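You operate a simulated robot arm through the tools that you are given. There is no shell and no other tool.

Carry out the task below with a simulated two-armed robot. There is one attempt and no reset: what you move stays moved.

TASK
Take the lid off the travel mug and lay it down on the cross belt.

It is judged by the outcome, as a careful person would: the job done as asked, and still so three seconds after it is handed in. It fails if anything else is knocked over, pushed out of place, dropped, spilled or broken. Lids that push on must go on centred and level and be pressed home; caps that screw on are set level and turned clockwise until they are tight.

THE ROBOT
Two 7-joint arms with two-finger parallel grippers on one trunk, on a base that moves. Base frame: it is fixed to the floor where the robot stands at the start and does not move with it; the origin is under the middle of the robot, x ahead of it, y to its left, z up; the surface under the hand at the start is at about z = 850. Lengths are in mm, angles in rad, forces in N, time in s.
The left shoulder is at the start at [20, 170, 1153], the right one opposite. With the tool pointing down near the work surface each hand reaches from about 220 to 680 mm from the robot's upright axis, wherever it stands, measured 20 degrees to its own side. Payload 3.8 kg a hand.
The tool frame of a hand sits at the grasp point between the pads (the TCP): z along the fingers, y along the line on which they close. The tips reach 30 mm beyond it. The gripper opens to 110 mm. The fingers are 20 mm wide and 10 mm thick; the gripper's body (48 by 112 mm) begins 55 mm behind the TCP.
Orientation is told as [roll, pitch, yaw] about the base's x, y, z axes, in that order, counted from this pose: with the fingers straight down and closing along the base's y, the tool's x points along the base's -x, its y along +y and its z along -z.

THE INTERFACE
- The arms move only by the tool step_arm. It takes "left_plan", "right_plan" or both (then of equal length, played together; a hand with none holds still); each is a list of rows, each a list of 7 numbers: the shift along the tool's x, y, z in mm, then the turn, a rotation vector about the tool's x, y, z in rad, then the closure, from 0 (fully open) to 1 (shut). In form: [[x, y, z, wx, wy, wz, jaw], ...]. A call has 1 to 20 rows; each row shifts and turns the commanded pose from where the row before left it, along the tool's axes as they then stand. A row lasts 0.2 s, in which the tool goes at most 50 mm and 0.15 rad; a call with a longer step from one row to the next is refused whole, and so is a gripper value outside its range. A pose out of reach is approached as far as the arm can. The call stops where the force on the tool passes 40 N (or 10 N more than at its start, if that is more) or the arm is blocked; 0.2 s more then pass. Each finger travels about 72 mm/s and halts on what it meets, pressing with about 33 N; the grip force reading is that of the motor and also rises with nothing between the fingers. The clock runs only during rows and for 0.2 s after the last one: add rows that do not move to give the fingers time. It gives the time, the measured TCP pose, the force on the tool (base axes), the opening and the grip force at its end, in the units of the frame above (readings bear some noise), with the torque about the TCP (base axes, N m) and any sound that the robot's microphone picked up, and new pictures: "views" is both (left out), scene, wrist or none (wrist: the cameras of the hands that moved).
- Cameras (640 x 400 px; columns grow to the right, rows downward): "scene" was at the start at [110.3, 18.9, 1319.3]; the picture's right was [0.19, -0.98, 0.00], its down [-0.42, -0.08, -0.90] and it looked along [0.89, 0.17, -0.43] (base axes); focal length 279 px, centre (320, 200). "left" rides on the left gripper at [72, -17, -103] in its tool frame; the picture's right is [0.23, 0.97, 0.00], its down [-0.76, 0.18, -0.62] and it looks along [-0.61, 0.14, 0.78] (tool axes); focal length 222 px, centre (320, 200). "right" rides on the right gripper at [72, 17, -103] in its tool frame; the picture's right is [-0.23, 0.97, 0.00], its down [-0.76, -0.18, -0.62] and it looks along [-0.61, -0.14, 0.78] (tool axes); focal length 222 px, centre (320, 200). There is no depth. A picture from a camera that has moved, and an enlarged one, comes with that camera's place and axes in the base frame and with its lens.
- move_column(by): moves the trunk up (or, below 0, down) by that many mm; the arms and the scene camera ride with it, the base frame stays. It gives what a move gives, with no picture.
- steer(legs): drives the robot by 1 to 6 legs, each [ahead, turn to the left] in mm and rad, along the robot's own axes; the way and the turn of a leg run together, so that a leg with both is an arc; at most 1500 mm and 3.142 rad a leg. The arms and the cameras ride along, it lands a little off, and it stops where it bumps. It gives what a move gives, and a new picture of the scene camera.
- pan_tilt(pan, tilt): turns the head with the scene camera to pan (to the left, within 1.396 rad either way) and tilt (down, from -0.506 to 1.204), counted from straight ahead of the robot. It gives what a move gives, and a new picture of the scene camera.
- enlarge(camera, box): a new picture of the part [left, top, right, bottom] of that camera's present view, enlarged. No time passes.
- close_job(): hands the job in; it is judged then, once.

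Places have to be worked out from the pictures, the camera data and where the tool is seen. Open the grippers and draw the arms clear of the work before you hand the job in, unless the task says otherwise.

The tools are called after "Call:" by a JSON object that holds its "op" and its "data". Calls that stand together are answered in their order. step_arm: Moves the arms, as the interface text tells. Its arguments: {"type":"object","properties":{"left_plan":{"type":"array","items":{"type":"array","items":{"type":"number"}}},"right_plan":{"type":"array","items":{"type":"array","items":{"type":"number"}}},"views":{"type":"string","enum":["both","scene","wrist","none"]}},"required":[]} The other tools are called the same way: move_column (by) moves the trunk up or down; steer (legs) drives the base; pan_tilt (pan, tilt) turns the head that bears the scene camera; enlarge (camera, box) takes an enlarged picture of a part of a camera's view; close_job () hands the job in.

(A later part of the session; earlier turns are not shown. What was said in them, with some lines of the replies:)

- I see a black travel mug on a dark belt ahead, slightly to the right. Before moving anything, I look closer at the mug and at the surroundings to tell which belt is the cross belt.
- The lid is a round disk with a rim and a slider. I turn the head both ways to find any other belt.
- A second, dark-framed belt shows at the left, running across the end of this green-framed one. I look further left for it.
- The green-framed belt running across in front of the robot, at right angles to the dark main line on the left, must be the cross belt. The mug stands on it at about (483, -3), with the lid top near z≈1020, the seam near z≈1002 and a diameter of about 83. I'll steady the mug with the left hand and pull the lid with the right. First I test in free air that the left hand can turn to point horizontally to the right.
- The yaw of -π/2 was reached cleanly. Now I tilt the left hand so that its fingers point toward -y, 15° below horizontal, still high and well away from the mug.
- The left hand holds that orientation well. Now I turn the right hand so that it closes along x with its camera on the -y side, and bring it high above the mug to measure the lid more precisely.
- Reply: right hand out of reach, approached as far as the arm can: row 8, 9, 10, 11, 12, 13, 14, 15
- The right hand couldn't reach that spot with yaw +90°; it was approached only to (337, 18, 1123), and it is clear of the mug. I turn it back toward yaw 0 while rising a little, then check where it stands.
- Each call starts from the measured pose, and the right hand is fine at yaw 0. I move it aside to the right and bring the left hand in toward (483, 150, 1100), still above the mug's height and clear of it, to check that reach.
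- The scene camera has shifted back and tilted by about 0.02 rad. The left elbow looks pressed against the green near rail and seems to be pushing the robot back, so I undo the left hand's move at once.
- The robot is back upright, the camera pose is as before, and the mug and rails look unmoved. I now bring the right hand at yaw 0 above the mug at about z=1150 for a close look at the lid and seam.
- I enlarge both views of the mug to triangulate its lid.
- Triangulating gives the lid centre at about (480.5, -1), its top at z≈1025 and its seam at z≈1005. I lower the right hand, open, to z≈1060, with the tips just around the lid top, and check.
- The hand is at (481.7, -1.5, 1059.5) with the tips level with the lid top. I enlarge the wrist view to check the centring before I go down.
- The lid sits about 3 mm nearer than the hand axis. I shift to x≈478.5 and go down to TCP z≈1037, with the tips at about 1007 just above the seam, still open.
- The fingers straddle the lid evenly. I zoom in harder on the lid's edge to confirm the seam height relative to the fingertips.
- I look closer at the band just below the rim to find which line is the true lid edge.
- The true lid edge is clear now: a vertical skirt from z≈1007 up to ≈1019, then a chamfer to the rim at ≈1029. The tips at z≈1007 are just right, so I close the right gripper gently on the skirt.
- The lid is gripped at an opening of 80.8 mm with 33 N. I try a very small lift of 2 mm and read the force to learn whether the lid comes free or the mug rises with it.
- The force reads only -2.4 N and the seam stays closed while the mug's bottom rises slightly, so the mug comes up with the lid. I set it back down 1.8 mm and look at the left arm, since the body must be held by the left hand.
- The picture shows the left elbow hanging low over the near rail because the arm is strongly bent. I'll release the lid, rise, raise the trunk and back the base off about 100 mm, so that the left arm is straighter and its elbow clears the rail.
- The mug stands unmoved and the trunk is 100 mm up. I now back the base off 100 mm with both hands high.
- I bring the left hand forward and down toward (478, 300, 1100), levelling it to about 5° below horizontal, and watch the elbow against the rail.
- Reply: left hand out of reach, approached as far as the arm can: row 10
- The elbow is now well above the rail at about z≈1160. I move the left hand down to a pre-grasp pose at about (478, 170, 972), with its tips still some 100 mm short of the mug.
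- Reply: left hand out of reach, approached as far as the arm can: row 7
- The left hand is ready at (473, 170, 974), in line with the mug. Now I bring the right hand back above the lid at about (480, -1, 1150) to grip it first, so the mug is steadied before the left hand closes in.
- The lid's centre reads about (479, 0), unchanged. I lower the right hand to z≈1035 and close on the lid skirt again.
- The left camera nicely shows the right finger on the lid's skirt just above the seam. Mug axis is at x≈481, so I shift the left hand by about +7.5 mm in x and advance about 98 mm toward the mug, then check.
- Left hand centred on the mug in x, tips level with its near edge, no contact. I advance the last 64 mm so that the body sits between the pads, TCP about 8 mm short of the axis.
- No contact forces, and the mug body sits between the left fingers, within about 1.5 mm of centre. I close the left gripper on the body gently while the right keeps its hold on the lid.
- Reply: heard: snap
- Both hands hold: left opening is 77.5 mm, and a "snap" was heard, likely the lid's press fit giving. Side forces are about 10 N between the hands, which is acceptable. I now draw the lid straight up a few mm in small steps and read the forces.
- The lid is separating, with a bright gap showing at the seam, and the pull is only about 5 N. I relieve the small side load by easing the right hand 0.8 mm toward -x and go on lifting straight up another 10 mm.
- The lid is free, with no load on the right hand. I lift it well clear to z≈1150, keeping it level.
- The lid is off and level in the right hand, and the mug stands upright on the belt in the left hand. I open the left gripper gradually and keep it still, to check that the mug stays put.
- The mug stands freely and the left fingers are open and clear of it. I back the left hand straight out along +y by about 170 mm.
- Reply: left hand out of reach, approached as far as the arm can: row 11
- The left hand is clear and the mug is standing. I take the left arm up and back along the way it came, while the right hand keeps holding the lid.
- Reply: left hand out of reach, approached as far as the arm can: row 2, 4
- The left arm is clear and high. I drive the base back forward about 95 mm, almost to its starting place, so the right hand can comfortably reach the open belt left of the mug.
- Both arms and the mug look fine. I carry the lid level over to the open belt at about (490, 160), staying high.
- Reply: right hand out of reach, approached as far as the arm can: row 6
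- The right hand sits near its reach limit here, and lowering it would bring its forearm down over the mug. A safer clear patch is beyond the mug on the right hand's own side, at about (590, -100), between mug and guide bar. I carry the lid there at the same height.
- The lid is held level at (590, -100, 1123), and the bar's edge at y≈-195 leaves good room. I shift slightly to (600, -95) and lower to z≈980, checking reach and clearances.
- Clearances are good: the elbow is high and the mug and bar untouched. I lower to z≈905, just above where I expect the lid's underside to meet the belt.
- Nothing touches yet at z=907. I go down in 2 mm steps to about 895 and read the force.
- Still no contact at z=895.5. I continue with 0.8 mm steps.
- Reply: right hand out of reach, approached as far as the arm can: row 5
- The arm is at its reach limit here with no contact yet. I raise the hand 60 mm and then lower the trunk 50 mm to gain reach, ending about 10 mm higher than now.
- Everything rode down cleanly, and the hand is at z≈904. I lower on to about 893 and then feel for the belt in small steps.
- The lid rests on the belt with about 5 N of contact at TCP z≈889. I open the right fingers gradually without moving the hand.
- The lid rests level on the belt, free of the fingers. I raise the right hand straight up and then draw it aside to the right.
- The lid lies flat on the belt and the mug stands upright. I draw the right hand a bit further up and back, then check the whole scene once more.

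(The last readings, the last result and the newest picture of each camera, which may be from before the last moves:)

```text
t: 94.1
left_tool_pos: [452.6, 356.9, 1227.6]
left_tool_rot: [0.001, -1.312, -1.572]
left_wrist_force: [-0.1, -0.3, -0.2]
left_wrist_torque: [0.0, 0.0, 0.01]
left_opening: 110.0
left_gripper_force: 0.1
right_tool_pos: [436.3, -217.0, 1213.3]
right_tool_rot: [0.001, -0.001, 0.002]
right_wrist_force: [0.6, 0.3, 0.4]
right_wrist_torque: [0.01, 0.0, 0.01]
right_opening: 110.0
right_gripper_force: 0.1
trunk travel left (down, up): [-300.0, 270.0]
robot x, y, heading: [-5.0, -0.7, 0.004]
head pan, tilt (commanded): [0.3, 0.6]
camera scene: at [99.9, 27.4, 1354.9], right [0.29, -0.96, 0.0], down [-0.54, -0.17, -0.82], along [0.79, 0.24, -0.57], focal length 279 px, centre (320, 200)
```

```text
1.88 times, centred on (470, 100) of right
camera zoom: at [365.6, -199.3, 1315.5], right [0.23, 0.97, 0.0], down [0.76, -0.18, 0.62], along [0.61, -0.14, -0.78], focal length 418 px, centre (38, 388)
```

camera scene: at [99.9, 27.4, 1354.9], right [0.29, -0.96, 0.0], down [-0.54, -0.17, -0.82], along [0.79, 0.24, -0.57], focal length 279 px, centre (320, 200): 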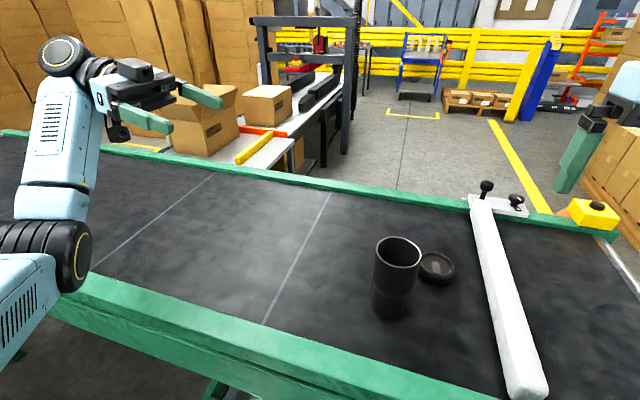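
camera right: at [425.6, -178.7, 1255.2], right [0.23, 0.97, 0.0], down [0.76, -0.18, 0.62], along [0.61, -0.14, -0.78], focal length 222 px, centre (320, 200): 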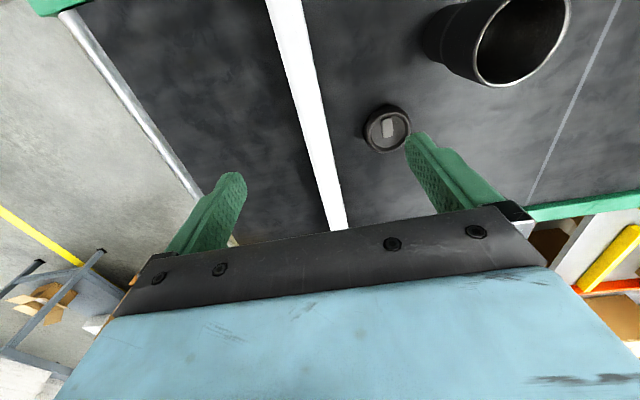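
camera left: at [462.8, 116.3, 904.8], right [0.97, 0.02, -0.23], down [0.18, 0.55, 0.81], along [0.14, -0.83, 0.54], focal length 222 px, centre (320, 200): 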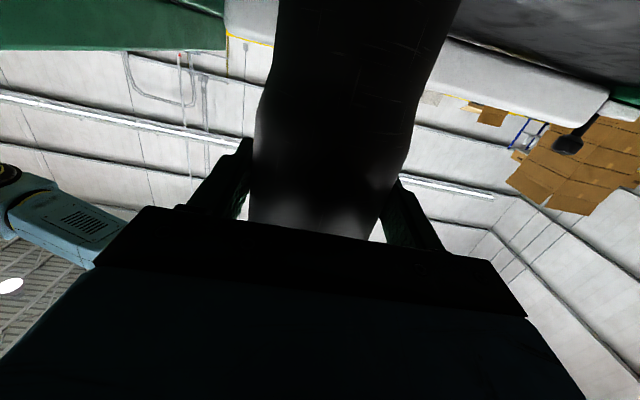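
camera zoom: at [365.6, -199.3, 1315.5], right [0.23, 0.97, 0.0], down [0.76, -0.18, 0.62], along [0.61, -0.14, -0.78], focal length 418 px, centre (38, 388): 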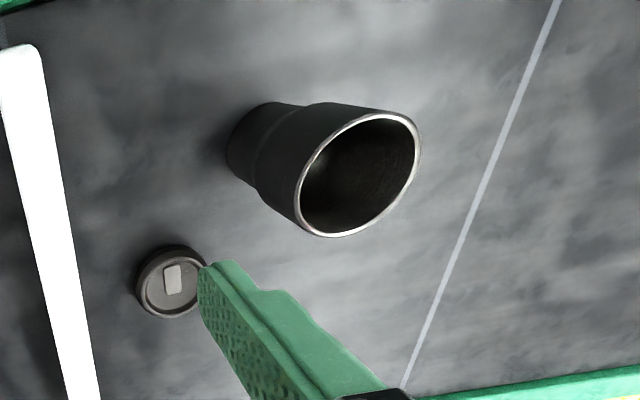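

The lid lies flat on the cross belt, the open mug stands upright where it was, nothing else has moved, and both grippers are open and clear. I hand the job in.

Call:
{"op": "close_job", "data": {}}

```text
The job is handed in.
```

The lid is off the travel mug and lying flat on the cross belt, about 150 mm from the mug, between it and the white guide bar. The mug stands upright where it was, both grippers are open and the arms are drawn clear. The job is handed in; no verdict came back.

- **Which belt:** Nothing in the scene is labelled. I took the green-framed belt in front of the robot, the one the mug stands on, to be the cross belt. A second, dark-framed belt lies to the left; if you meant that one, the lid is in the wrong place.
- **Lid removal:** A small test lift brought the mug up about 2 mm with the lid, so I set it back down. I then held the body with the left hand and drew the lid off with the right. A snap was heard as the left hand closed, which I took to be the press fit letting go.
- **Bump along the way:** On its first approach the left arm seemed to press against the near rail and tilted the robot slightly. I backed off at once, and the rail and mug looked unmoved afterwards.
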